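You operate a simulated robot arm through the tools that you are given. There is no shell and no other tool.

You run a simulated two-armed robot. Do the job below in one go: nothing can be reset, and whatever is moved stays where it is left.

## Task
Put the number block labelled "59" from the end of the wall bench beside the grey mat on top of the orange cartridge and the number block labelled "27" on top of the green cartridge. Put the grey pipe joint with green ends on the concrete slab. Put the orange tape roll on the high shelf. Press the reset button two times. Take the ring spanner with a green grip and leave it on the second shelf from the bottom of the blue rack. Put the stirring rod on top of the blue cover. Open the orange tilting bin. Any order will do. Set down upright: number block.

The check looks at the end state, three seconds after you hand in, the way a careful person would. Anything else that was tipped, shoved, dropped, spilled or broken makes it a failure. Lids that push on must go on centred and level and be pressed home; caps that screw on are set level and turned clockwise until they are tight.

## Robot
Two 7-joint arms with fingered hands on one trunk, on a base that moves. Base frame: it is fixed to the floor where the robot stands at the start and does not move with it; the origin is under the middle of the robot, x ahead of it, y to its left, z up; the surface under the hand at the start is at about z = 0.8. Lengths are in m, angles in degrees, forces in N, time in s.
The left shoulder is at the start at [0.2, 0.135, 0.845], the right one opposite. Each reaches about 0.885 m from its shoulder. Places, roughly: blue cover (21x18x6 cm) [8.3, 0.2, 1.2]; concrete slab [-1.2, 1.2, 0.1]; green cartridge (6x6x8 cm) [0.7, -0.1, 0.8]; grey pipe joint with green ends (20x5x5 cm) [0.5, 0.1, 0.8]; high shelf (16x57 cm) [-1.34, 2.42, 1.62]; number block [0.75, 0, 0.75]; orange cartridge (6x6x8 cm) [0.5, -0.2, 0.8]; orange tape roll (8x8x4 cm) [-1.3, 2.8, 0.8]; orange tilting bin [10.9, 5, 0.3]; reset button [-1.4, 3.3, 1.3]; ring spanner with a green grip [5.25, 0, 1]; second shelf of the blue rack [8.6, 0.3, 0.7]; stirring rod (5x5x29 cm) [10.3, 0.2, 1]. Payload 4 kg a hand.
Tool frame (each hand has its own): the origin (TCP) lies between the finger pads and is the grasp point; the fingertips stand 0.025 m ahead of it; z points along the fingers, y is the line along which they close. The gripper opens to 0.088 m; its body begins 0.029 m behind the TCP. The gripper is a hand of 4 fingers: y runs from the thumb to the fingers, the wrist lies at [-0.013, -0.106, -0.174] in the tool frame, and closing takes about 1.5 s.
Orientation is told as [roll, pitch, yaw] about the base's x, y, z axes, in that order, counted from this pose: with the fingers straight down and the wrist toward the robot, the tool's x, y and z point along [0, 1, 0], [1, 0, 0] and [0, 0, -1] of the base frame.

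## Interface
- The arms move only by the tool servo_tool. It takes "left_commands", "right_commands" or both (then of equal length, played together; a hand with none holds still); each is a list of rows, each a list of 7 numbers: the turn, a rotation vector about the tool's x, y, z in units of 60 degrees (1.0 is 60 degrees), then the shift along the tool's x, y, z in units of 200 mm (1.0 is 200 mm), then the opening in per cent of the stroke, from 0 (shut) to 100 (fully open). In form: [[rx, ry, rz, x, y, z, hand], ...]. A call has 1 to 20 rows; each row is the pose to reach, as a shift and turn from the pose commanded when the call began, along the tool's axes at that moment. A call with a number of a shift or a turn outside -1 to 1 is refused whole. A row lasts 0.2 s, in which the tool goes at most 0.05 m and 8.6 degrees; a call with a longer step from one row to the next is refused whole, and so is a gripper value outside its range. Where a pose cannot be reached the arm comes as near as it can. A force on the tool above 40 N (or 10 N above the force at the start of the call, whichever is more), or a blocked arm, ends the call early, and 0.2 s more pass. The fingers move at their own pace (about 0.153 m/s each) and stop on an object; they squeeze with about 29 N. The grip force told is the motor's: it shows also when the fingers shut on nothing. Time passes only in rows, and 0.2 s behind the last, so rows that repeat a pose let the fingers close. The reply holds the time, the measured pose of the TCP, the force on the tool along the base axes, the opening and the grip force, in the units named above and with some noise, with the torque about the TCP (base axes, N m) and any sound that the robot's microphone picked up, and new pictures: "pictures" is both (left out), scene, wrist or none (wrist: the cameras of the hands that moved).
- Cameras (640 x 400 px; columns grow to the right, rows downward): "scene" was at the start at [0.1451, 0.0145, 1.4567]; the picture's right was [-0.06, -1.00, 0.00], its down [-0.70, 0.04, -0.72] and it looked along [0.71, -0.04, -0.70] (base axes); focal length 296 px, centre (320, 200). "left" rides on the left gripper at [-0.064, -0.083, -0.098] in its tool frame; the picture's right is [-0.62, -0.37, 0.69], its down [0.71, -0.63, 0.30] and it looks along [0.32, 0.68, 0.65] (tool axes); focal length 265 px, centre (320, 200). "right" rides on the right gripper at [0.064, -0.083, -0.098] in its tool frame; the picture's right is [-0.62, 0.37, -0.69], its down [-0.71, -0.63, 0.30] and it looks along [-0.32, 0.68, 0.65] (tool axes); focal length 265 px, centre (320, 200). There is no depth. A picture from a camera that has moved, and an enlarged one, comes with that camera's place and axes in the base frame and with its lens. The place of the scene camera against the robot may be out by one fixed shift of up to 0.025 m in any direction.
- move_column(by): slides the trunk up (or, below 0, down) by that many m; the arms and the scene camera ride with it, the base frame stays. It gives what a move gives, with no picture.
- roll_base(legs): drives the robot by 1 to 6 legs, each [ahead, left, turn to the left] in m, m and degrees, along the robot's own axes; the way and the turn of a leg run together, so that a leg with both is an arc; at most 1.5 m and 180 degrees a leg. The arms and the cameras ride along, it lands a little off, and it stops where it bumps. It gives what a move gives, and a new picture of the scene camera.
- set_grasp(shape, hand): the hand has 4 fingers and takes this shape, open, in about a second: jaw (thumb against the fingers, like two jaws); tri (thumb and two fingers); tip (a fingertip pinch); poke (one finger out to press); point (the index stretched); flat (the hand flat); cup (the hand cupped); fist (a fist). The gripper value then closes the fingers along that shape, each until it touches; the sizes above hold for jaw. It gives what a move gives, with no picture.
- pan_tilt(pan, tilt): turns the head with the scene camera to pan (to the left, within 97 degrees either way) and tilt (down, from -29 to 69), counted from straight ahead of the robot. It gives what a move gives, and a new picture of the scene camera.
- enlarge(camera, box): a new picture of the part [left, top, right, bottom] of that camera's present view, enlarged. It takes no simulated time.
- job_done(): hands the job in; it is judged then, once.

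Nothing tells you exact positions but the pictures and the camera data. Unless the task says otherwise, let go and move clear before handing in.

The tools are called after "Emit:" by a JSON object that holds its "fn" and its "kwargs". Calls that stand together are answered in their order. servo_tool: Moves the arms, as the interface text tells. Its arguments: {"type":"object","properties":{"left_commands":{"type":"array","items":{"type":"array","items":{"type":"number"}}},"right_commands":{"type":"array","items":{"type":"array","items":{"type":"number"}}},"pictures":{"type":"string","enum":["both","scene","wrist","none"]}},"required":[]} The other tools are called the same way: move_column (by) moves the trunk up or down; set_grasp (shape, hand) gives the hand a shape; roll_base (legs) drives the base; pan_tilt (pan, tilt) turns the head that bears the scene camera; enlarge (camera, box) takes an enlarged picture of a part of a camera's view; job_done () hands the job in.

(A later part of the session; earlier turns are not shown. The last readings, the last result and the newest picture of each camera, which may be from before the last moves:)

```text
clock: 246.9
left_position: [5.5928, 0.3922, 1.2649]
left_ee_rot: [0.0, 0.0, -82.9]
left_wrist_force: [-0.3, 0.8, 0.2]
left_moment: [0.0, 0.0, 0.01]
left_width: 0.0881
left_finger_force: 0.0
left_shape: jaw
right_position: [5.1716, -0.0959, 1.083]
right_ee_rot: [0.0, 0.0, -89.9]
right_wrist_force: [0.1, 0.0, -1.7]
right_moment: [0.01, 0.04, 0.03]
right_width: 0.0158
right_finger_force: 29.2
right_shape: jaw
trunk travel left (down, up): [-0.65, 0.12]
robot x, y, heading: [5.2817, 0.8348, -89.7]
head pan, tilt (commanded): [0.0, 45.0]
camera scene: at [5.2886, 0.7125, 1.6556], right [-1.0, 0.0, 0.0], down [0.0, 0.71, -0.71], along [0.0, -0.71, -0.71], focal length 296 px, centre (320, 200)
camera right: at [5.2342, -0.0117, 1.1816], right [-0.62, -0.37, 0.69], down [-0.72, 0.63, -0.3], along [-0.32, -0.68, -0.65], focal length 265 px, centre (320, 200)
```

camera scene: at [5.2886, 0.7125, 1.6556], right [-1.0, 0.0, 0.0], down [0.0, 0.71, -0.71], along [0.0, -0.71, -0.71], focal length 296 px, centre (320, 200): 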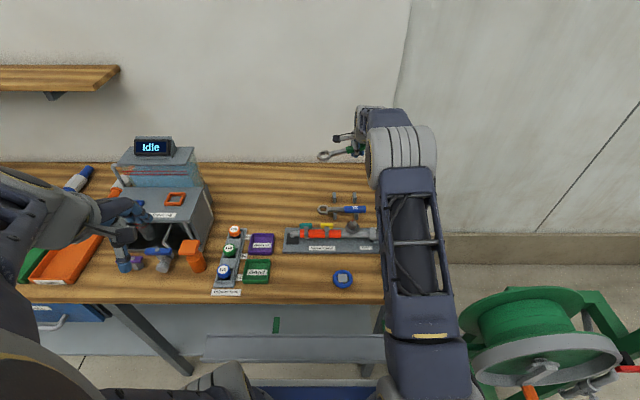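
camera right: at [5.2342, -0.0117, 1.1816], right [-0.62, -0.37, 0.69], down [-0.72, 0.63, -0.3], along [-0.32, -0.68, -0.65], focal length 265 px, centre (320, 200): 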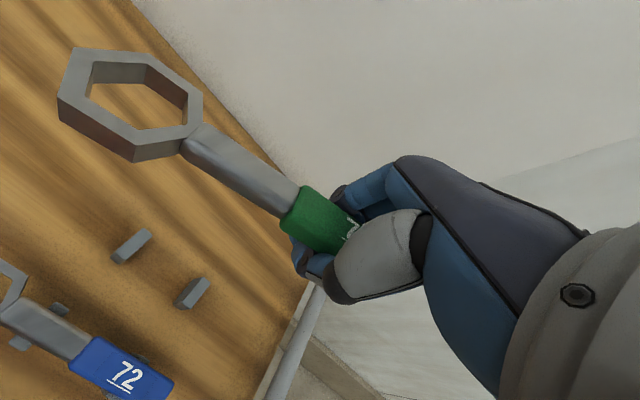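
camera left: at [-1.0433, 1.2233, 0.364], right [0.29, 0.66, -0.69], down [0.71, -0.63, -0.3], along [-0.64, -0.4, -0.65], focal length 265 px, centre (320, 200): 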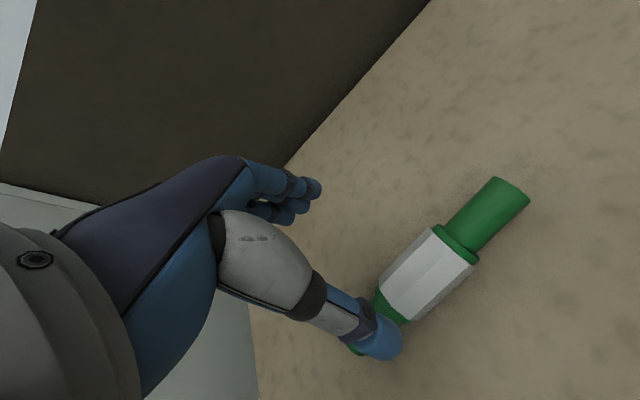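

The spanner is lifted. I'll retract it high over the bench, back away, and turn toward the rack.

Emit:
{"fn": "servo_tool", "kwargs": {"right_commands": [[0, 0, 0, -0.03, 0, -0.2, 0], [0, 0, 0, -0.06, -0.1, -0.4, 0], [0, 0, 0, -0.1, -0.3, -0.5, 0], [0, 0, 0, -0.15, -0.5, -0.6, 0], [0, 0, 0, -0.2, -0.7, -0.65, 0], [0, 0, 0, -0.25, -0.9, -0.7, 0], [0, 0, 0, -0.25, -1.0, -0.7, 0]], "pictures": "none"}}

Emit:
{"fn": "servo_tool", "kwargs": {"right_commands": [[0, 0, 0, -0.05, -0.2, -0.03, 0], [0, 0, 0, -0.1, -0.4, -0.06, 0], [0, 0, 0, -0.15, -0.6, -0.1, 0], [0, 0, 0, -0.15, -0.75, -0.1, 0]], "pictures": "none"}}

Emit:
{"fn": "roll_base", "kwargs": {"legs": [[-0.4, 0, 0], [0, 0, 90]]}}

Emit:
{"fn": "pan_tilt", "kwargs": {"pan": 0, "tilt": 20}}

```text
clock: 248.5
left_position: [5.5928, 0.3908, 1.265]
left_ee_rot: [0.0, 0.1, -82.9]
left_wrist_force: [0.8, 0.3, -0.1]
left_moment: [0.03, 0.01, 0.01]
left_width: 0.0879
left_finger_force: 0.1
left_shape: jaw
right_position: [5.1212, 0.1044, 1.2209]
right_ee_rot: [-0.1, 0.0, -90.0]
right_wrist_force: [0.7, -0.1, -2.0]
right_moment: [-0.02, 0.05, -0.01]
right_width: 0.0159
right_finger_force: 29.7
right_shape: jaw
trunk travel left (down, up): [-0.65, 0.12]
robot x, y, heading: [5.286, 0.8364, -89.9]
head pan, tilt (commanded): [0.0, 45.0]
```

```text
clock: 249.5
left_position: [5.594, 0.3924, 1.2656]
left_ee_rot: [0.0, 0.0, -82.9]
left_wrist_force: [0.3, -0.2, 0.8]
left_moment: [0.02, -0.01, 0.01]
left_width: 0.0878
left_finger_force: 0.1
left_shape: jaw
right_position: [5.0922, 0.2536, 1.2407]
right_ee_rot: [0.0, -0.1, -89.9]
right_wrist_force: [-0.5, -0.7, -1.0]
right_moment: [0.0, 0.04, 0.01]
right_width: 0.0156
right_finger_force: 29.3
right_shape: jaw
trunk travel left (down, up): [-0.65, 0.12]
robot x, y, heading: [5.2876, 0.8381, -90.0]
head pan, tilt (commanded): [0.0, 45.0]
```

```text
clock: 255.8
left_position: [5.7308, 1.5402, 1.2645]
left_ee_rot: [0.0, -0.1, 6.6]
left_wrist_force: [0.0, -1.0, -0.2]
left_moment: [0.02, -0.02, -0.01]
left_width: 0.0881
left_finger_force: 0.1
left_shape: jaw
right_position: [5.8652, 1.0357, 1.2416]
right_ee_rot: [0.0, 0.1, -0.3]
right_wrist_force: [-0.8, 0.6, -1.4]
right_moment: [-0.04, 0.03, 0.0]
right_width: 0.0158
right_finger_force: 29.2
right_shape: jaw
trunk travel left (down, up): [-0.65, 0.12]
robot x, y, heading: [5.2848, 1.2342, -0.5]
head pan, tilt (commanded): [0.0, 45.0]
camera scene: at [5.4299, 1.2527, 1.6557], right [-0.01, -1.0, 0.0], down [-0.71, 0.0, -0.71], along [0.71, 0.0, -0.71], focal length 296 px, centre (320, 200)
```

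scene: 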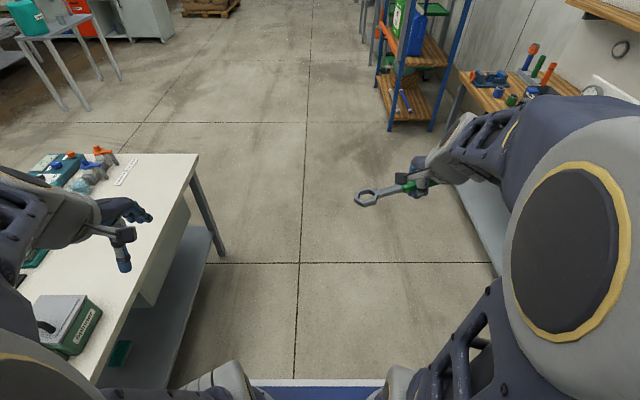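

```text
clock: 256.7
left_position: [5.7303, 1.5394, 1.2648]
left_ee_rot: [0.0, 0.0, 6.8]
left_wrist_force: [0.2, -0.5, 1.0]
left_moment: [0.02, 0.05, 0.01]
left_width: 0.0877
left_finger_force: 0.0
left_shape: jaw
right_position: [5.8644, 1.0364, 1.2413]
right_ee_rot: [0.0, 0.0, -0.5]
right_wrist_force: [-0.4, 0.4, -0.9]
right_moment: [-0.02, 0.01, 0.0]
right_width: 0.0154
right_finger_force: 28.8
right_shape: jaw
trunk travel left (down, up): [-0.65, 0.12]
robot x, y, heading: [5.2879, 1.232, -0.3]
head pan, tilt (commanded): [0.0, 20.0]
camera scene: at [5.4417, 1.2527, 1.6943], right [-0.01, -1.0, 0.0], down [-0.34, 0.0, -0.94], along [0.94, -0.01, -0.34], focal length 296 px, centre (320, 200)
```

scene: 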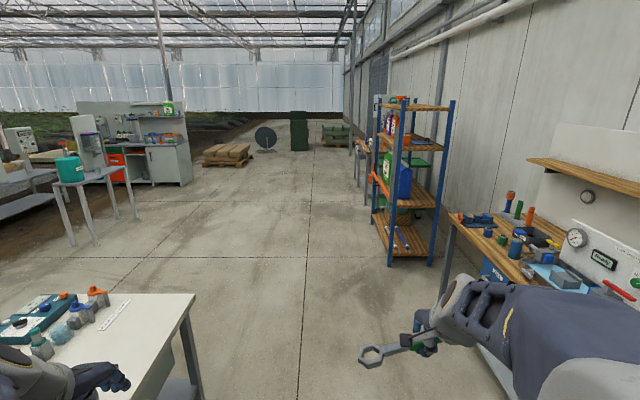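

The blue rack stands at about x 8.08–9.07, y 0.06–0.5, open toward the aisle. I'll drive to x≈8.6 and turn to face it.

Emit:
{"fn": "roll_base", "kwargs": {"legs": [[1.4, 0.05, 0.4], [1.4, 0.05, 0], [0.5, 0, 0], [0, 0, -90]]}}

Emit:
{"fn": "pan_tilt", "kwargs": {"pan": 0, "tilt": 25}}

```text
clock: 276.6
left_position: [8.9045, 0.8996, 1.2643]
left_ee_rot: [0.0, -0.1, -81.8]
left_wrist_force: [0.6, -1.3, -0.4]
left_moment: [-0.02, 0.0, -0.02]
left_width: 0.0883
left_finger_force: 0.1
left_shape: jaw
right_position: [8.4057, 0.7526, 1.2405]
right_ee_rot: [0.0, 0.0, -88.9]
right_wrist_force: [0.7, -0.1, -0.7]
right_moment: [-0.04, 0.01, -0.02]
right_width: 0.0153
right_finger_force: 29.0
right_shape: jaw
trunk travel left (down, up): [-0.65, 0.12]
robot x, y, heading: [8.5856, 1.337, -88.8]
head pan, tilt (commanded): [0.0, 20.0]
camera scene: at [8.595, 1.2027, 1.6943], right [-1.0, -0.02, 0.0], down [-0.01, 0.34, -0.94], along [0.02, -0.94, -0.34], focal length 296 px, centre (320, 200)
```

scene: 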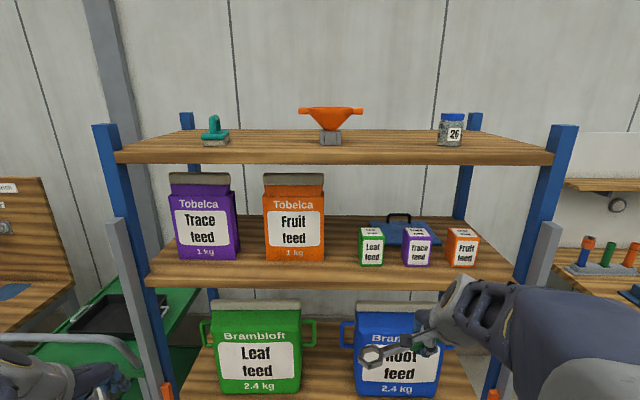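

```text
clock: 277.3
left_position: [8.9058, 0.8989, 1.2652]
left_ee_rot: [0.1, 0.0, -81.9]
left_wrist_force: [0.2, -0.2, 0.3]
left_moment: [0.01, 0.03, -0.02]
left_width: 0.0878
left_finger_force: 0.1
left_shape: jaw
right_position: [8.4058, 0.7518, 1.2411]
right_ee_rot: [0.0, 0.0, -88.9]
right_wrist_force: [-0.3, 0.5, -1.3]
right_moment: [0.02, 0.05, -0.03]
right_width: 0.0153
right_finger_force: 29.2
right_shape: jaw
trunk travel left (down, up): [-0.65, 0.12]
robot x, y, heading: [8.5925, 1.3359, -88.6]
head pan, tilt (commanded): [0.0, 25.0]
camera scene: at [8.595, 1.2037, 1.6863], right [-1.0, -0.02, 0.0], down [-0.01, 0.42, -0.91], along [0.02, -0.91, -0.42], focal length 296 px, centre (320, 200)
```

scene: 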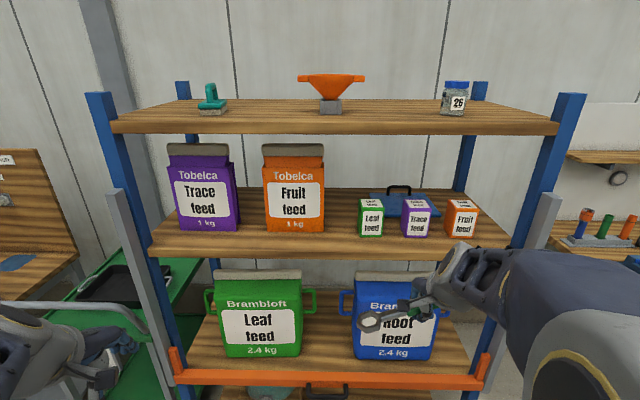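

Emit:
{"fn": "enlarge", "kwargs": {"camera": "scene", "box": [340, 160, 500, 260]}}

Emit:
{"fn": "pan_tilt", "kwargs": {"pan": 0, "tilt": 45}}

Emit:
{"fn": "enlarge", "kwargs": {"camera": "scene", "box": [140, 100, 500, 330]}}

```text
4.00 times, centred on (420, 210) of scene
camera zoom: at [8.595, 1.2037, 1.6863], right [-1.0, -0.02, 0.0], down [-0.01, 0.42, -0.91], along [0.02, -0.91, -0.42], focal length 1185 px, centre (-80, 160)
```

zoom: 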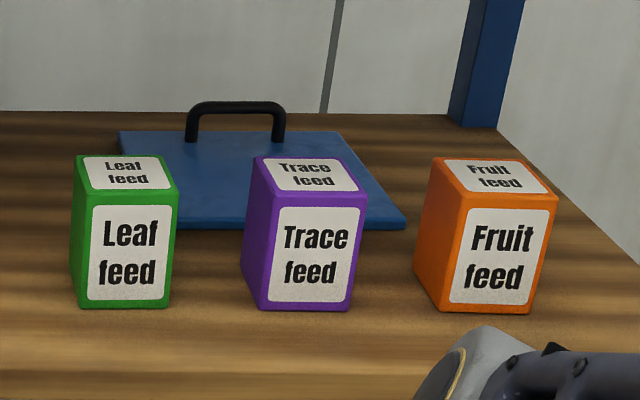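

```text
clock: 278.1
left_position: [8.9057, 0.8986, 1.266]
left_ee_rot: [0.0, 0.0, -81.8]
left_wrist_force: [-0.3, -0.4, 0.2]
left_moment: [0.05, 0.02, 0.02]
left_width: 0.088
left_finger_force: 0.2
left_shape: jaw
right_position: [8.4051, 0.7523, 1.2412]
right_ee_rot: [-0.1, -0.1, -88.9]
right_wrist_force: [0.1, -0.2, -1.6]
right_moment: [0.0, 0.04, 0.01]
right_width: 0.0156
right_finger_force: 28.3
right_shape: jaw
trunk travel left (down, up): [-0.65, 0.12]
robot x, y, heading: [8.5875, 1.3365, -88.7]
head pan, tilt (commanded): [0.0, 45.0]
camera scene: at [8.5948, 1.2144, 1.6557], right [-1.0, -0.02, 0.0], down [-0.01, 0.71, -0.71], along [0.01, -0.71, -0.71], focal length 296 px, centre (320, 200)
```

scene: 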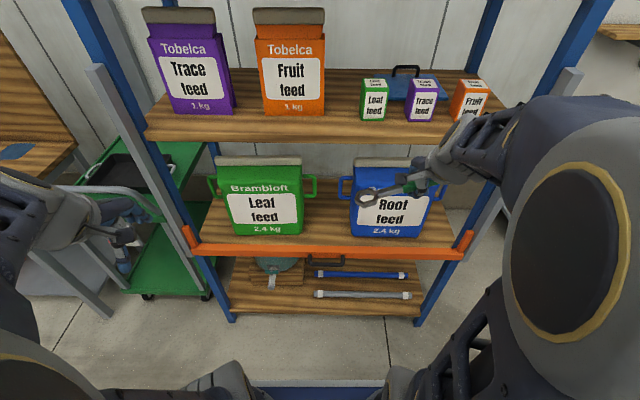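

```text
1.74 times, centred on (320, 215) of scene
camera zoom: at [8.5948, 1.2144, 1.6557], right [-1.0, -0.02, 0.0], down [-0.01, 0.71, -0.71], along [0.01, -0.71, -0.71], focal length 515 px, centre (320, 174)
```

zoom: 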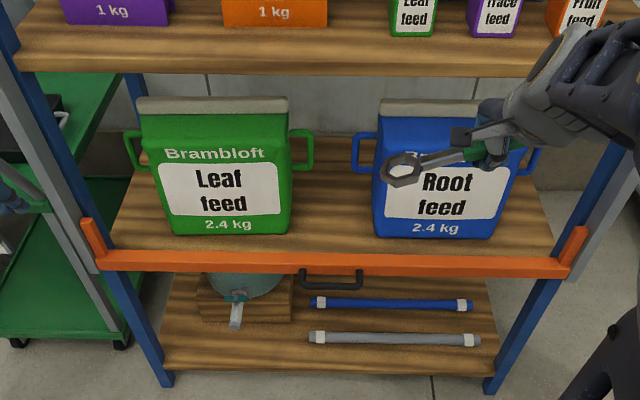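

The second shelf holds two feed containers with a roughly 19 cm gap between them, and an orange bar runs along the front. I want to lay the spanner ring-first into that gap, so I'll test turning the right hand so that the ring points forward.

Emit:
{"fn": "servo_tool", "kwargs": {"right_commands": [[0, 0, 0.125, 0, -0.03, 0, 0], [0, 0, 0.25, 0, -0.06, 0, 0], [0, 0, 0.375, 0, -0.1, 0, 0], [0, 0, 0.5, 0, -0.14, 0, 0], [0, 0, 0.625, 0, -0.17, 0, 0], [0, 0, 0.75, 0, -0.2, 0, 0], [0, 0, 0.875, 0, -0.23, 0, 0], [0, 0, 1.0, 0, -0.25, 0, 0]], "pictures": "scene"}}

```text
clock: 279.9
left_position: [8.9064, 0.8994, 1.2644]
left_ee_rot: [0.0, 0.0, -81.8]
left_wrist_force: [-0.8, 0.4, -0.4]
left_moment: [-0.02, 0.03, -0.01]
left_width: 0.088
left_finger_force: 0.1
left_shape: jaw
right_position: [8.4057, 0.8016, 1.2423]
right_ee_rot: [0.0, 0.0, -149.0]
right_wrist_force: [0.2, 0.0, -0.8]
right_moment: [0.02, -0.01, 0.02]
right_width: 0.0152
right_finger_force: 28.7
right_shape: jaw
trunk travel left (down, up): [-0.65, 0.12]
robot x, y, heading: [8.5868, 1.3373, -88.9]
head pan, tilt (commanded): [0.0, 45.0]
camera scene: at [8.5948, 1.2145, 1.6557], right [-1.0, -0.02, 0.0], down [-0.01, 0.71, -0.71], along [0.01, -0.71, -0.71], focal length 296 px, centre (320, 200)
```

scene: 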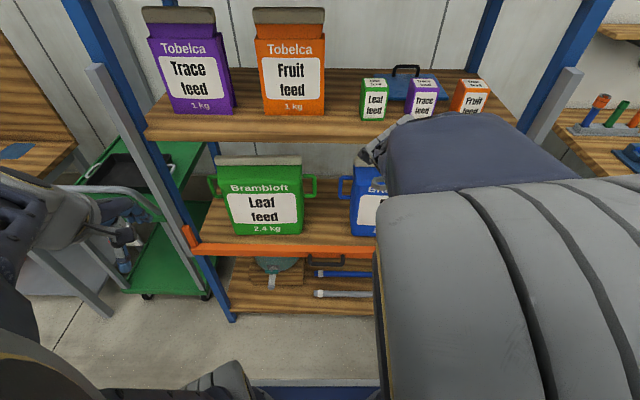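

The turn works. With the ring angled about 60° inward, the wrist stays clear of the containers. I'll lower the trunk and shift the base to line up with the gap.

Emit:
{"fn": "move_column", "kwargs": {"by": -0.3}}

Emit:
{"fn": "roll_base", "kwargs": {"legs": [[0.1, 0.13, -1.1]]}}

Emit:
{"fn": "pan_tilt", "kwargs": {"pan": 5, "tilt": 35}}

Emit:
{"fn": "enlarge", "kwargs": {"camera": "right", "box": [0, 0, 640, 400]}}

```text
clock: 282.9
left_position: [8.905, 0.8995, 0.9654]
left_ee_rot: [0.2, 0.0, -81.8]
left_wrist_force: [-0.6, -0.1, -0.4]
left_moment: [0.01, -0.01, -0.02]
left_width: 0.088
left_finger_force: 0.0
left_shape: jaw
right_position: [8.4065, 0.8024, 0.9418]
right_ee_rot: [0.0, 0.1, -148.8]
right_wrist_force: [-0.4, 0.3, -0.4]
right_moment: [0.04, 0.04, 0.04]
right_width: 0.015
right_finger_force: 29.6
right_shape: jaw
trunk travel left (down, up): [-0.35, 0.42]
robot x, y, heading: [8.5907, 1.3324, -88.8]
head pan, tilt (commanded): [0.0, 45.0]
```

```text
clock: 284.4
left_position: [9.0282, 0.7972, 0.9646]
left_ee_rot: [0.0, 0.0, -82.9]
left_wrist_force: [0.6, -0.2, -0.2]
left_moment: [0.0, 0.01, 0.03]
left_width: 0.0879
left_finger_force: 0.1
left_shape: jaw
right_position: [8.5255, 0.7092, 0.9416]
right_ee_rot: [0.0, 0.0, -149.9]
right_wrist_force: [-0.2, -0.6, -1.5]
right_moment: [-0.01, 0.04, 0.02]
right_width: 0.0152
right_finger_force: 29.0
right_shape: jaw
trunk travel left (down, up): [-0.35, 0.42]
robot x, y, heading: [8.7185, 1.2342, -90.3]
head pan, tilt (commanded): [0.0, 45.0]
camera scene: at [8.7233, 1.1176, 1.3557], right [-1.0, 0.0, 0.0], down [0.0, 0.71, -0.71], along [0.0, -0.71, -0.71], focal length 296 px, centre (320, 200)
```

scene: 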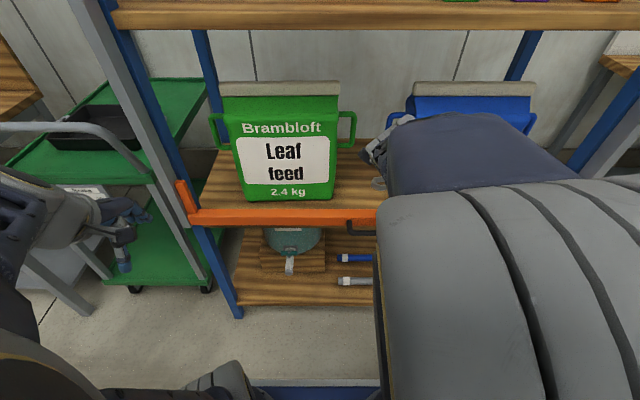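

```text
clock: 285.1
left_position: [9.0274, 0.7957, 0.9642]
left_ee_rot: [0.1, 0.0, -82.9]
left_wrist_force: [0.1, 0.0, 0.5]
left_moment: [-0.01, 0.02, 0.03]
left_width: 0.0878
left_finger_force: 0.0
left_shape: jaw
right_position: [8.5265, 0.7084, 0.942]
right_ee_rot: [0.0, -0.1, -150.0]
right_wrist_force: [0.2, 0.1, -1.4]
right_moment: [-0.01, 0.01, 0.0]
right_width: 0.0152
right_finger_force: 29.0
right_shape: jaw
trunk travel left (down, up): [-0.35, 0.42]
robot x, y, heading: [8.7198, 1.2406, -90.0]
head pan, tilt (commanded): [5.0, 35.0]
camera scene: at [8.731, 1.1112, 1.3704], right [-1.0, -0.09, 0.0], down [-0.05, 0.57, -0.82], along [0.07, -0.82, -0.57], focal length 296 px, centre (320, 200)
```

scene: 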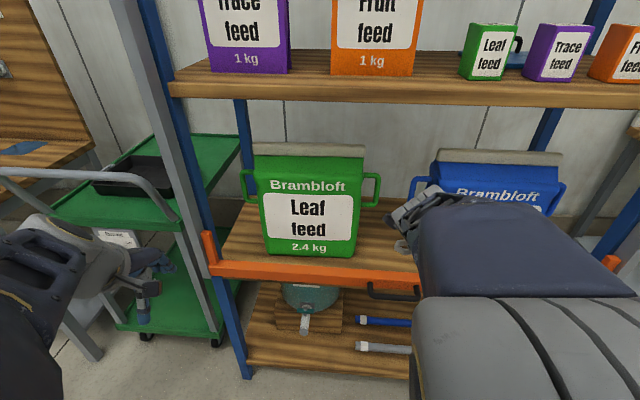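

```text
1.00 times, centred on (320, 200) of right (not enlarged: the box is as wide or as high as the picture)
camera zoom: at [8.6294, 0.6954, 1.0405], right [-0.63, 0.35, 0.69], down [0.19, 0.93, -0.3], along [-0.75, -0.06, -0.65], focal length 265 px, centre (320, 200)
```

zoom: 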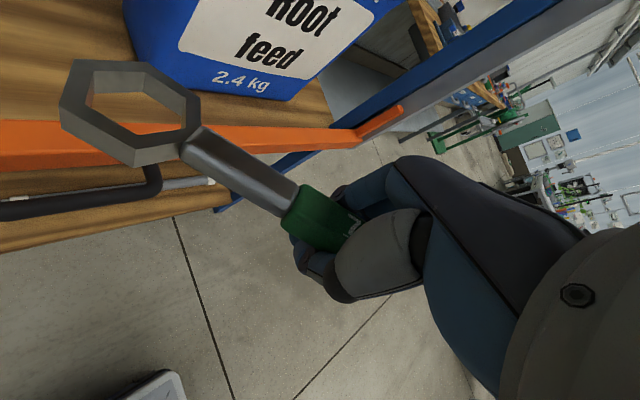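

I've measured the shelf surface at z≈0.69, the container fronts at y≈0.44, the bar top at z≈0.765 (y≈0.55–0.57), and a gap x≈8.48…8.67. I'll go over the bar into the gap at z≈0.84.

Emit:
{"fn": "servo_tool", "kwargs": {"right_commands": [[0, 0, 0, 0.04, -0.07, 0.17, 0], [0, 0, 0, 0.08, -0.14, 0.34, 0], [0, 0, 0, 0.114, -0.197, 0.5, 0], [0, 0, 0, 0.26, -0.11, 0.5, 0], [0, 0, 0, 0.42, -0.02, 0.5, 0], [0, 0, 0, 0.58, 0.07, 0.5, 0], [0, 0, 0, 0.68, 0.13, 0.5, 0], [0, 0, 0, 0.68, 0.13, 0.5, 0]], "pictures": "both"}}

```text
clock: 286.9
left_position: [9.0277, 0.7962, 0.9654]
left_ee_rot: [0.0, 0.0, -82.9]
left_wrist_force: [0.3, 0.6, -0.2]
left_moment: [-0.03, -0.02, 0.03]
left_width: 0.088
left_finger_force: 0.1
left_shape: jaw
right_position: [8.571, 0.5779, 0.8404]
right_ee_rot: [0.0, -0.1, -150.0]
right_wrist_force: [-0.1, 0.1, -1.3]
right_moment: [0.04, 0.0, 0.01]
right_width: 0.0149
right_finger_force: 28.9
right_shape: jaw
trunk travel left (down, up): [-0.35, 0.42]
robot x, y, heading: [8.7189, 1.2396, -90.1]
head pan, tilt (commanded): [5.0, 35.0]
camera scene: at [8.731, 1.1112, 1.3705], right [-1.0, -0.09, 0.0], down [-0.05, 0.57, -0.82], along [0.07, -0.82, -0.57], focal length 296 px, centre (320, 200)
camera right: at [8.6749, 0.5644, 0.9404], right [-0.63, 0.35, 0.69], down [0.19, 0.93, -0.3], along [-0.75, -0.06, -0.65], focal length 265 px, centre (320, 200)
```

scene: 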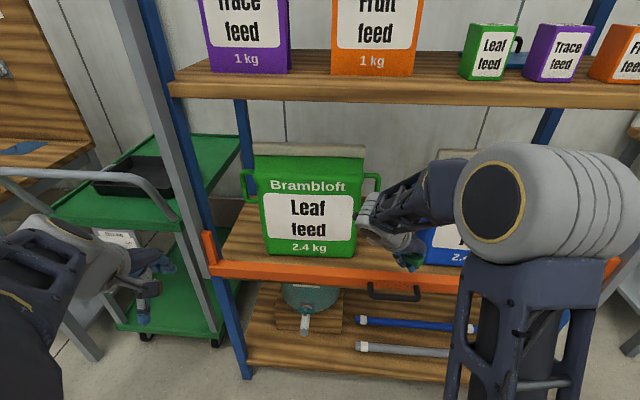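
right: 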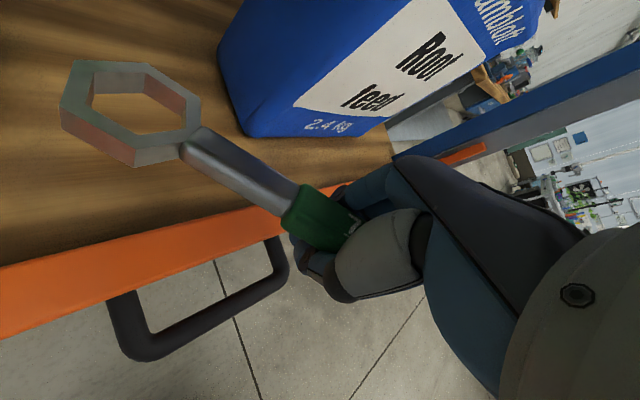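

Emit:
{"fn": "servo_tool", "kwargs": {"right_commands": [[0, 0, 0, 0.1, 0.06, 0, 0], [0, 0, 0, 0.2, 0.12, 0, 0], [0, 0, 0, 0.3, 0.18, 0, 0], [0, 0, 0, 0.4, 0.24, 0, 0], [0, 0, 0, 0.4, 0.24, 0, 0]], "pictures": "both"}}

Emit:
{"fn": "enlarge", "kwargs": {"camera": "scene", "box": [280, 140, 520, 290]}}

```text
clock: 288.1
left_position: [9.0267, 0.7966, 0.9659]
left_ee_rot: [0.1, 0.0, -83.0]
left_wrist_force: [0.9, 0.1, 0.3]
left_moment: [0.0, -0.01, -0.02]
left_width: 0.088
left_finger_force: 0.0
left_shape: jaw
right_position: [8.5698, 0.4833, 0.8411]
right_ee_rot: [0.1, -0.1, -150.0]
right_wrist_force: [-0.1, 0.0, -0.7]
right_moment: [0.01, 0.0, 0.02]
right_width: 0.0152
right_finger_force: 29.0
right_shape: jaw
trunk travel left (down, up): [-0.35, 0.42]
robot x, y, heading: [8.7185, 1.2409, -90.0]
head pan, tilt (commanded): [5.0, 35.0]
camera scene: at [8.731, 1.1112, 1.3705], right [-1.0, -0.09, 0.0], down [-0.05, 0.57, -0.82], along [0.07, -0.82, -0.57], focal length 296 px, centre (320, 200)
camera right: at [8.6733, 0.4708, 0.9402], right [-0.63, 0.35, 0.69], down [0.19, 0.93, -0.3], along [-0.75, -0.06, -0.65], focal length 265 px, centre (320, 200)
```

scene: 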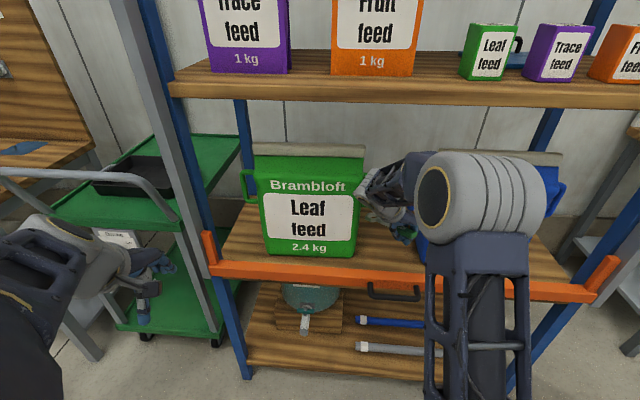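
right: 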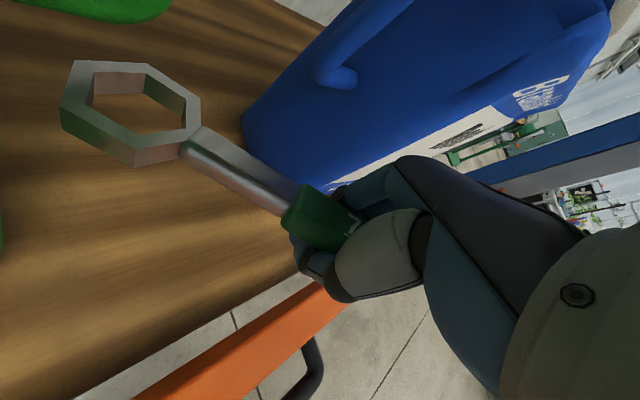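

```text
2.67 times, centred on (400, 215) of scene
camera zoom: at [8.731, 1.1112, 1.3705], right [-1.0, -0.09, 0.0], down [-0.05, 0.57, -0.82], along [0.07, -0.82, -0.57], focal length 790 px, centre (107, 160)
```

zoom: 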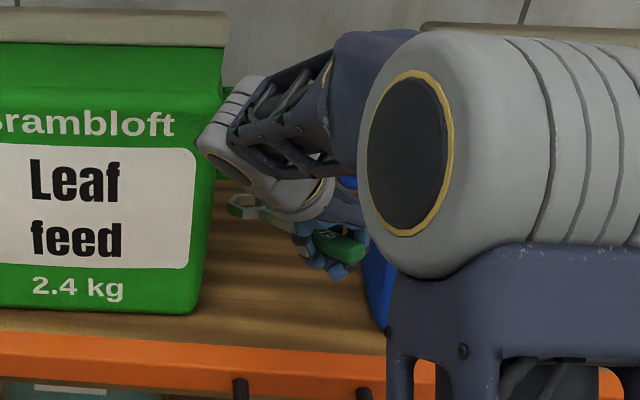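

Emit:
{"fn": "servo_tool", "kwargs": {"right_commands": [[0, 0, 0, 0.07, 0.04, 0, 0], [0, 0, 0, 0.134, 0.0775, 0, 0], [0, 0, 0, 0.134, 0.0775, 0.1, 0], [0, 0, 0, 0.134, 0.0775, 0.2, 0], [0, 0, 0, 0.134, 0.0775, 0.3, 0], [0, 0, 0, 0.134, 0.0775, 0.4, 0], [0, 0, 0, 0.134, 0.0775, 0.48, 0], [0, 0, 0, 0.134, 0.0775, 0.48, 0]], "pictures": "both"}}

Emit:
{"fn": "enlarge", "kwargs": {"camera": "scene", "box": [280, 140, 520, 290]}}

```text
clock: 289.9
left_position: [9.0276, 0.7959, 0.9654]
left_ee_rot: [0.0, 0.0, -82.9]
left_wrist_force: [-0.7, -0.2, 0.5]
left_moment: [0.01, 0.01, 0.01]
left_width: 0.0879
left_finger_force: 0.0
left_shape: jaw
right_position: [8.5695, 0.4532, 0.7437]
right_ee_rot: [0.0, 0.0, -150.0]
right_wrist_force: [0.5, 0.2, -1.6]
right_moment: [0.03, -0.01, 0.0]
right_width: 0.0151
right_finger_force: 29.3
right_shape: jaw
trunk travel left (down, up): [-0.35, 0.42]
robot x, y, heading: [8.7221, 1.2414, -89.9]
head pan, tilt (commanded): [5.0, 35.0]
camera scene: at [8.731, 1.1111, 1.3705], right [-1.0, -0.09, 0.0], down [-0.05, 0.57, -0.82], along [0.07, -0.82, -0.57], focal length 296 px, centre (320, 200)
camera right: at [8.6733, 0.4403, 0.8438], right [-0.63, 0.35, 0.69], down [0.19, 0.93, -0.3], along [-0.75, -0.06, -0.65], focal length 265 px, centre (320, 200)
```

scene: 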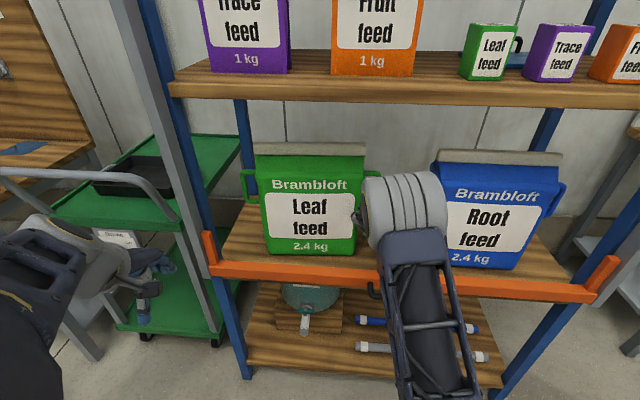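
right: 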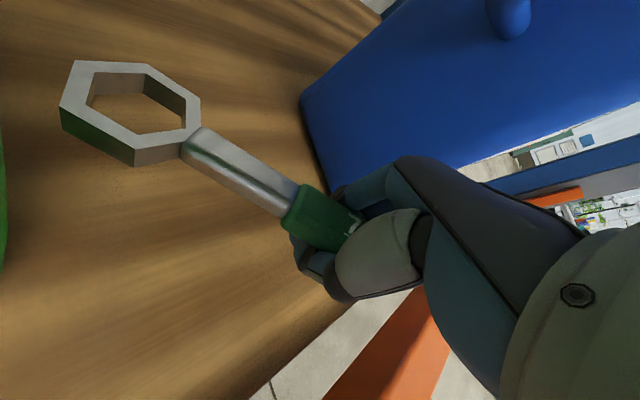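

```text
2.67 times, centred on (400, 215) of scene
camera zoom: at [8.731, 1.1111, 1.3705], right [-1.0, -0.09, 0.0], down [-0.05, 0.57, -0.82], along [0.07, -0.82, -0.57], focal length 790 px, centre (107, 160)
```

zoom: 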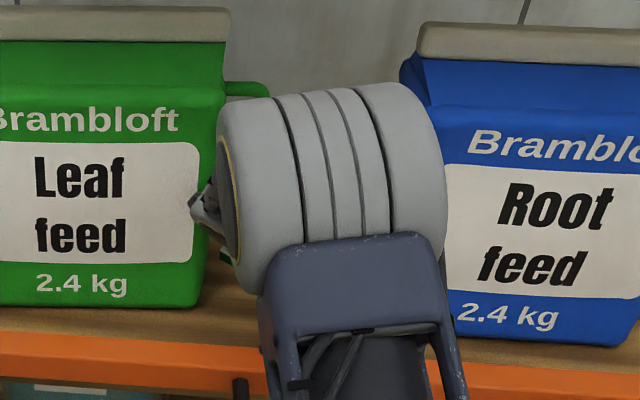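

Emit:
{"fn": "servo_tool", "kwargs": {"right_commands": [[0, 0, 0, 0, 0, 0.03, 0], [0, 0, 0, 0, 0, 0.06, 0], [0, 0, 0, 0, 0, 0.09, 0]], "pictures": "none"}}

Emit:
{"fn": "servo_tool", "kwargs": {"right_commands": [[0, 0, 0, 0, 0, 0.015, 0], [0, 0, 0, 0, 0, 0.03, 0]], "pictures": "none"}}

Emit:
{"fn": "servo_tool", "kwargs": {"right_commands": [[0, 0, 0, 0, 0, 0.01, 0], [0, 0, 0, 0, 0, 0.015, 0]], "pictures": "wrist"}}

```text
clock: 290.7
left_position: [9.0275, 0.7964, 0.9647]
left_ee_rot: [-0.1, 0.0, -83.0]
left_wrist_force: [0.3, 0.4, 0.1]
left_moment: [0.04, 0.03, 0.03]
left_width: 0.0879
left_finger_force: 0.1
left_shape: jaw
right_position: [8.5696, 0.4543, 0.7273]
right_ee_rot: [0.0, 0.1, -149.8]
right_wrist_force: [0.8, 1.0, -1.4]
right_moment: [0.04, 0.01, -0.01]
right_width: 0.0149
right_finger_force: 28.6
right_shape: jaw
trunk travel left (down, up): [-0.35, 0.42]
robot x, y, heading: [8.7237, 1.2414, -90.0]
head pan, tilt (commanded): [5.0, 35.0]
```

```text
clock: 291.3
left_position: [9.0284, 0.7972, 0.9646]
left_ee_rot: [0.0, 0.0, -82.9]
left_wrist_force: [0.1, 0.1, -0.5]
left_moment: [0.0, 0.02, 0.02]
left_width: 0.088
left_finger_force: 0.1
left_shape: jaw
right_position: [8.5704, 0.4542, 0.7203]
right_ee_rot: [-0.1, 0.0, -149.9]
right_wrist_force: [0.7, -0.8, -1.3]
right_moment: [0.05, 0.06, -0.02]
right_width: 0.015
right_finger_force: 28.9
right_shape: jaw
trunk travel left (down, up): [-0.35, 0.42]
robot x, y, heading: [8.7198, 1.2367, -89.9]
head pan, tilt (commanded): [5.0, 35.0]
```

```text
clock: 291.9
left_position: [9.0282, 0.7964, 0.9644]
left_ee_rot: [0.0, 0.0, -82.9]
left_wrist_force: [-0.3, 0.6, 0.0]
left_moment: [0.03, 0.02, 0.03]
left_width: 0.0879
left_finger_force: 0.1
left_shape: jaw
right_position: [8.5702, 0.4542, 0.7182]
right_ee_rot: [0.1, 0.0, -149.9]
right_wrist_force: [-0.1, 0.2, -0.3]
right_moment: [0.03, 0.02, 0.0]
right_width: 0.0151
right_finger_force: 29.2
right_shape: jaw
trunk travel left (down, up): [-0.35, 0.42]
robot x, y, heading: [8.7186, 1.2416, -89.9]
head pan, tilt (commanded): [5.0, 35.0]
camera right: at [8.6734, 0.4404, 0.8174], right [-0.63, 0.35, 0.69], down [0.19, 0.93, -0.3], along [-0.75, -0.06, -0.65], focal length 265 px, centre (320, 200)
```

right: 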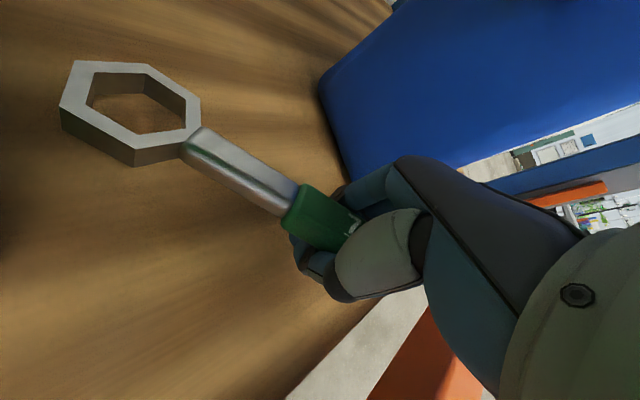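

Emit:
{"fn": "servo_tool", "kwargs": {"right_commands": [[0, 0, 0, 0, 0, 0.01, 0], [0, 0, 0, 0, 0, 0.012, 0]], "pictures": "none"}}

Emit:
{"fn": "servo_tool", "kwargs": {"right_commands": [[0, 0, 0, 0, 0, 0.01, 0], [0, 0, 0, 0, 0, 0.012, 0]], "pictures": "none"}}

```text
clock: 292.5
left_position: [9.0281, 0.7955, 0.9653]
left_ee_rot: [0.0, 0.0, -83.0]
left_wrist_force: [0.1, 0.4, 0.2]
left_moment: [-0.03, 0.02, -0.01]
left_width: 0.0878
left_finger_force: 0.0
left_shape: jaw
right_position: [8.569, 0.4546, 0.7166]
right_ee_rot: [0.0, 0.0, -149.9]
right_wrist_force: [-0.7, 0.2, -1.5]
right_moment: [0.04, 0.01, -0.02]
right_width: 0.0153
right_finger_force: 28.7
right_shape: jaw
trunk travel left (down, up): [-0.35, 0.42]
robot x, y, heading: [8.7176, 1.2362, -90.0]
head pan, tilt (commanded): [5.0, 35.0]
```

```text
clock: 293.1
left_position: [9.0279, 0.7958, 0.9654]
left_ee_rot: [0.0, 0.0, -83.0]
left_wrist_force: [0.3, 0.9, -0.8]
left_moment: [-0.01, -0.01, 0.0]
left_width: 0.088
left_finger_force: 0.1
left_shape: jaw
right_position: [8.57, 0.4536, 0.7141]
right_ee_rot: [0.0, -0.1, -150.0]
right_wrist_force: [-0.1, 0.4, -0.8]
right_moment: [0.01, 0.04, -0.01]
right_width: 0.0149
right_finger_force: 28.9
right_shape: jaw
trunk travel left (down, up): [-0.35, 0.42]
robot x, y, heading: [8.7188, 1.2403, -90.1]
head pan, tilt (commanded): [5.0, 35.0]
```

Emit:
{"fn": "servo_tool", "kwargs": {"right_commands": [[0, 0, 0, 0, 0, 0.012, 0], [0, 0, 0, 0, 0, 0.015, 0]], "pictures": "none"}}

Emit:
{"fn": "servo_tool", "kwargs": {"right_commands": [[0, 0, 0, 0, 0, 0.012, 0], [0, 0, 0, 0, 0, 0.015, 0]], "pictures": "wrist"}}

```text
clock: 293.7
left_position: [9.0283, 0.797, 0.9646]
left_ee_rot: [0.0, 0.0, -82.8]
left_wrist_force: [0.0, -0.4, 0.2]
left_moment: [0.0, -0.01, 0.02]
left_width: 0.0877
left_finger_force: 0.1
left_shape: jaw
right_position: [8.5697, 0.4542, 0.711]
right_ee_rot: [0.0, -0.1, -150.0]
right_wrist_force: [-0.2, -0.1, -1.5]
right_moment: [0.02, 0.06, -0.02]
right_width: 0.0149
right_finger_force: 29.1
right_shape: jaw
trunk travel left (down, up): [-0.35, 0.42]
robot x, y, heading: [8.7178, 1.2418, -90.1]
head pan, tilt (commanded): [5.0, 35.0]
```

```text
clock: 294.3
left_position: [9.0268, 0.7971, 0.9652]
left_ee_rot: [0.0, 0.0, -82.9]
left_wrist_force: [0.4, -0.3, 0.9]
left_moment: [-0.01, 0.0, 0.02]
left_width: 0.0878
left_finger_force: 0.1
left_shape: jaw
right_position: [8.5699, 0.4547, 0.7076]
right_ee_rot: [0.0, 0.1, -150.0]
right_wrist_force: [1.0, 0.4, -1.8]
right_moment: [0.02, 0.03, 0.0]
right_width: 0.0148
right_finger_force: 29.1
right_shape: jaw
trunk travel left (down, up): [-0.35, 0.42]
robot x, y, heading: [8.7207, 1.24, -89.9]
head pan, tilt (commanded): [5.0, 35.0]
camera right: at [8.6732, 0.4404, 0.8068], right [-0.63, 0.35, 0.69], down [0.19, 0.93, -0.3], along [-0.75, -0.06, -0.65], focal length 265 px, centre (320, 200)
```

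right: 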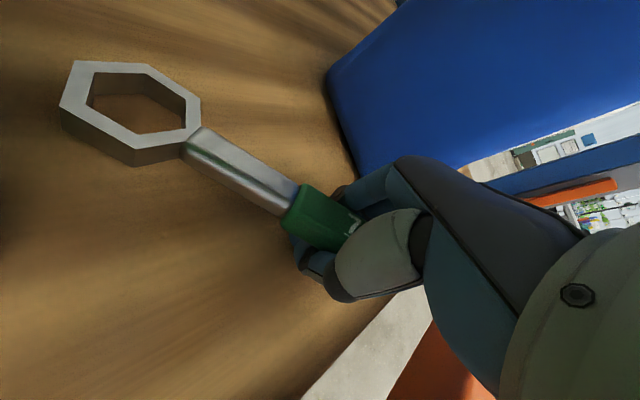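

Emit:
{"fn": "servo_tool", "kwargs": {"right_commands": [[0, 0, 0, 0, 0, 0.015, 0], [0, 0, 0, 0, 0, 0.02, 0]], "pictures": "none"}}

Emit:
{"fn": "servo_tool", "kwargs": {"right_commands": [[0, 0, 0, 0, 0, 0.015, 0], [0, 0, 0, 0, 0, 0.02, 0]], "pictures": "none"}}

Emit:
{"fn": "servo_tool", "kwargs": {"right_commands": [[0, 0, 0, 0, 0, 0.01, 0], [0, 0, 0, 0, 0, 0.015, 0]], "pictures": "wrist"}}

```text
clock: 294.9
left_position: [9.0286, 0.7971, 0.9641]
left_ee_rot: [0.0, 0.0, -82.9]
left_wrist_force: [0.6, -0.1, 0.3]
left_moment: [0.02, 0.0, 0.0]
left_width: 0.088
left_finger_force: 0.1
left_shape: jaw
right_position: [8.5706, 0.4522, 0.7031]
right_ee_rot: [0.2, 0.0, -150.1]
right_wrist_force: [0.1, 0.4, 2.2]
right_moment: [0.02, 0.0, 0.02]
right_width: 0.0152
right_finger_force: 28.9
right_shape: jaw
trunk travel left (down, up): [-0.35, 0.42]
robot x, y, heading: [8.7209, 1.2397, -89.9]
head pan, tilt (commanded): [5.0, 35.0]
```

```text
clock: 295.5
left_position: [9.0283, 0.7971, 0.9665]
left_ee_rot: [-0.1, 0.0, -82.9]
left_wrist_force: [-0.2, -0.7, -0.3]
left_moment: [0.01, 0.0, 0.02]
left_width: 0.0879
left_finger_force: 0.1
left_shape: jaw
right_position: [8.5696, 0.4521, 0.7026]
right_ee_rot: [0.2, -0.3, -150.0]
right_wrist_force: [-6.7, -3.8, 26.6]
right_moment: [-0.24, 0.11, -0.06]
right_width: 0.0158
right_finger_force: 29.3
right_shape: jaw
trunk travel left (down, up): [-0.35, 0.42]
robot x, y, heading: [8.717, 1.2413, -90.1]
head pan, tilt (commanded): [5.0, 35.0]
```

```text
clock: 295.9
left_position: [9.0295, 0.7968, 0.9648]
left_ee_rot: [0.0, -0.1, -82.9]
left_wrist_force: [-0.7, 0.2, 0.1]
left_moment: [-0.01, 0.03, -0.01]
left_width: 0.0878
left_finger_force: 0.1
left_shape: jaw
right_position: [8.5669, 0.4514, 0.7019]
right_ee_rot: [0.4, -0.5, -150.0]
right_wrist_force: [-0.4, 8.6, 14.2]
right_moment: [-0.35, 0.03, 0.42]
right_width: 0.0158
right_finger_force: 29.3
right_shape: jaw
trunk travel left (down, up): [-0.35, 0.42]
robot x, y, heading: [8.7156, 1.2412, -89.6]
head pan, tilt (commanded): [5.0, 35.0]
stopped in row 2 (right hand): the force on the tool passed its limit at 42 N (the readings are from after the stop); the commanded pose is now the measured one
camera right: at [8.6714, 0.439, 0.8014], right [-0.63, 0.36, 0.69], down [0.19, 0.93, -0.31], along [-0.76, -0.07, -0.65], focal length 265 px, centre (320, 200)
```

right: 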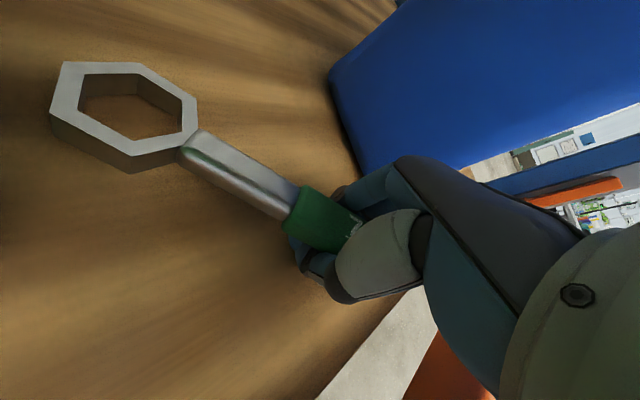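

Contact. The spanner is down on the shelf, so I'll ease off, open modestly and lift straight up.

Emit:
{"fn": "servo_tool", "kwargs": {"right_commands": [[0, 0, 0, 0, 0, -0.005, 0], [0, 0, 0, 0, 0, -0.01, 20], [0, 0, 0, 0, 0, -0.01, 30], [0, 0, 0, 0, 0, -0.01, 40], [0, 0, 0, 0, 0, -0.01, 50], [0, 0, 0, 0, 0, -0.01, 55], [0, 0, 0, 0, 0, -0.01, 55]], "pictures": "wrist"}}

```text
clock: 297.6
left_position: [9.0278, 0.7962, 0.9654]
left_ee_rot: [0.0, 0.0, -82.9]
left_wrist_force: [-0.2, -0.2, 0.6]
left_moment: [0.02, 0.03, 0.03]
left_width: 0.0879
left_finger_force: 0.0
left_shape: jaw
right_position: [8.5671, 0.4504, 0.7047]
right_ee_rot: [0.5, -0.3, -150.1]
right_wrist_force: [0.3, -0.1, 29.7]
right_moment: [-0.18, 0.04, 0.02]
right_width: 0.0389
right_finger_force: 0.0
right_shape: jaw
trunk travel left (down, up): [-0.35, 0.42]
robot x, y, heading: [8.7215, 1.2387, -90.2]
head pan, tilt (commanded): [5.0, 35.0]
camera right: at [8.6717, 0.4387, 0.8041], right [-0.63, 0.36, 0.69], down [0.19, 0.93, -0.32], along [-0.76, -0.07, -0.65], focal length 265 px, centre (320, 200)
```

right: 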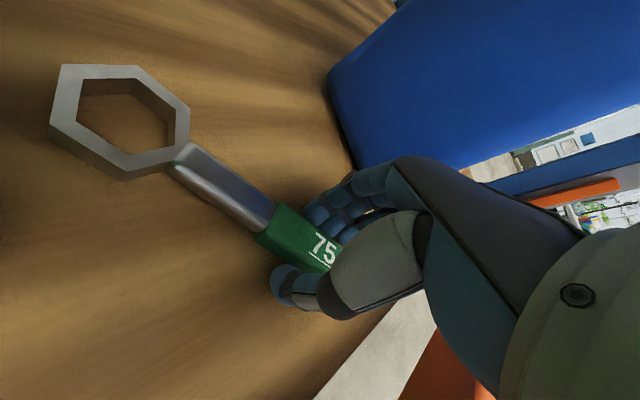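

Emit:
{"fn": "servo_tool", "kwargs": {"right_commands": [[0, 0, 0, 0, 0, -0.03, 55], [0, 0, 0, 0, 0, -0.08, 55], [0, 0, 0, 0, 0, -0.18, 55], [0, 0, 0, 0, 0, -0.3, 55], [0, 0, 0, 0, 0, -0.45, 50], [0, 0, 0, 0, 0, -0.65, 40]], "pictures": "both"}}

```text
clock: 298.9
left_position: [9.0274, 0.7972, 0.965]
left_ee_rot: [0.0, -0.1, -82.9]
left_wrist_force: [-0.1, -0.4, -0.2]
left_moment: [0.02, 0.0, 0.01]
left_width: 0.0879
left_finger_force: 0.2
left_shape: jaw
right_position: [8.5679, 0.4527, 0.8329]
right_ee_rot: [0.4, -0.3, -150.1]
right_wrist_force: [0.2, 0.1, 0.2]
right_moment: [0.02, 0.0, -0.04]
right_width: 0.0355
right_finger_force: 0.0
right_shape: jaw
trunk travel left (down, up): [-0.35, 0.42]
robot x, y, heading: [8.7179, 1.2407, -89.7]
head pan, tilt (commanded): [5.0, 35.0]
camera scene: at [8.731, 1.111, 1.3704], right [-1.0, -0.09, 0.0], down [-0.05, 0.57, -0.82], along [0.07, -0.82, -0.57], focal length 296 px, centre (320, 200)
camera right: at [8.6716, 0.4401, 0.9322], right [-0.63, 0.36, 0.69], down [0.19, 0.93, -0.31], along [-0.76, -0.06, -0.65], focal length 265 px, centre (320, 200)
```

scene: 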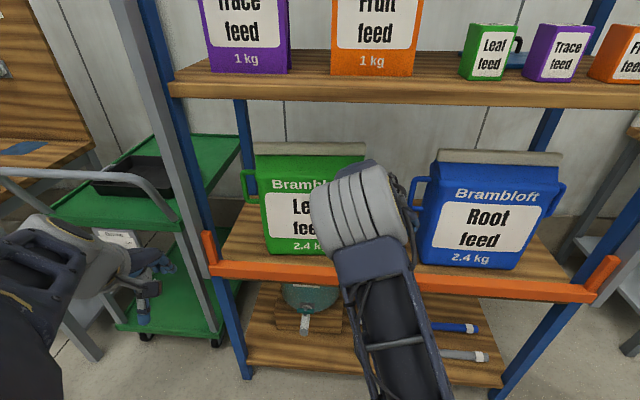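
right: 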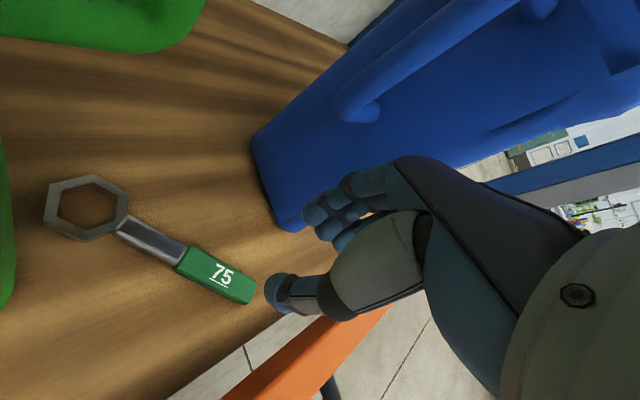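

The spanner lies fully on the shelf, clear of everything. I'll back the hand straight out over the bar.

Emit:
{"fn": "servo_tool", "kwargs": {"right_commands": [[0, 0, 0, 0, 0, -0.1, 40], [0, 0, 0, -0.15, -0.087, -0.15, 40], [0, 0, 0, -0.33, -0.19, -0.15, 40], [0, 0, 0, -0.5, -0.29, -0.15, 40], [0, 0, 0, -0.68, -0.39, -0.15, 40], [0, 0, 0, -0.86, -0.5, -0.15, 40]], "pictures": "none"}}

Emit:
{"fn": "roll_base", "kwargs": {"legs": [[-0.25, 0, 0]]}}

Emit:
{"fn": "pan_tilt", "kwargs": {"pan": 0, "tilt": 40}}

```text
clock: 300.4
left_position: [9.028, 0.7976, 0.9658]
left_ee_rot: [-0.1, 0.0, -83.0]
left_wrist_force: [-0.4, 0.2, -0.4]
left_moment: [0.01, 0.01, -0.02]
left_width: 0.0878
left_finger_force: 0.0
left_shape: jaw
right_position: [8.5698, 0.6524, 0.8616]
right_ee_rot: [0.5, -0.3, -150.1]
right_wrist_force: [-0.2, -1.0, -0.6]
right_moment: [-0.02, 0.04, -0.01]
right_width: 0.0358
right_finger_force: 0.0
right_shape: jaw
trunk travel left (down, up): [-0.35, 0.42]
robot x, y, heading: [8.7178, 1.2395, -89.8]
head pan, tilt (commanded): [5.0, 35.0]
```

```text
clock: 302.2
left_position: [9.028, 1.0487, 0.9648]
left_ee_rot: [0.0, 0.0, -83.0]
left_wrist_force: [0.8, -0.9, 0.1]
left_moment: [0.01, 0.01, -0.01]
left_width: 0.0879
left_finger_force: 0.0
left_shape: jaw
right_position: [8.5691, 0.903, 0.8617]
right_ee_rot: [0.3, -0.3, -150.2]
right_wrist_force: [0.1, 0.5, 0.1]
right_moment: [0.0, -0.03, 0.02]
right_width: 0.0357
right_finger_force: 0.1
right_shape: jaw
trunk travel left (down, up): [-0.35, 0.42]
robot x, y, heading: [8.7202, 1.4927, -90.1]
head pan, tilt (commanded): [5.0, 35.0]
camera scene: at [8.7307, 1.3628, 1.3705], right [-1.0, -0.09, 0.0], down [-0.05, 0.57, -0.82], along [0.07, -0.82, -0.57], focal length 296 px, centre (320, 200)
```

scene: 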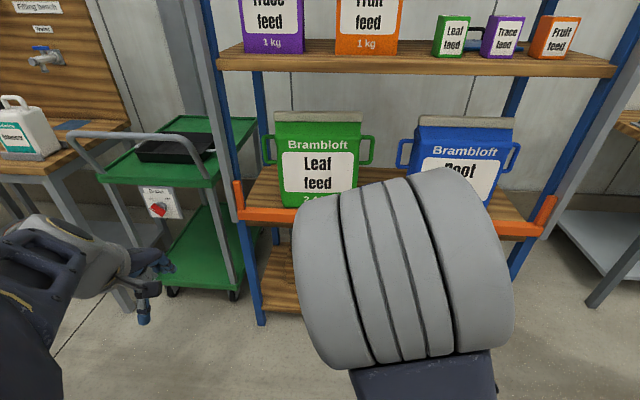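

```text
clock: 302.8
left_position: [9.0264, 1.048, 0.9647]
left_ee_rot: [0.0, 0.0, -83.0]
left_wrist_force: [0.6, -0.1, -0.5]
left_moment: [-0.01, 0.0, -0.02]
left_width: 0.0877
left_finger_force: 0.1
left_shape: jaw
right_position: [8.5692, 0.9029, 0.8638]
right_ee_rot: [0.3, -0.3, -150.2]
right_wrist_force: [0.2, 0.3, 0.4]
right_moment: [0.0, 0.03, -0.04]
right_width: 0.0357
right_finger_force: 0.1
right_shape: jaw
trunk travel left (down, up): [-0.35, 0.42]
robot x, y, heading: [8.7221, 1.4911, -89.7]
head pan, tilt (commanded): [0.0, 40.0]
camera scene: at [8.723, 1.3655, 1.363], right [-1.0, 0.0, 0.0], down [0.0, 0.64, -0.77], along [0.0, -0.77, -0.64], focal length 296 px, centre (320, 200)
```

scene: 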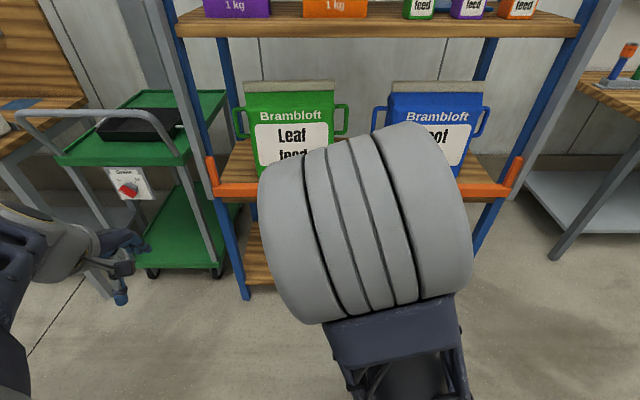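

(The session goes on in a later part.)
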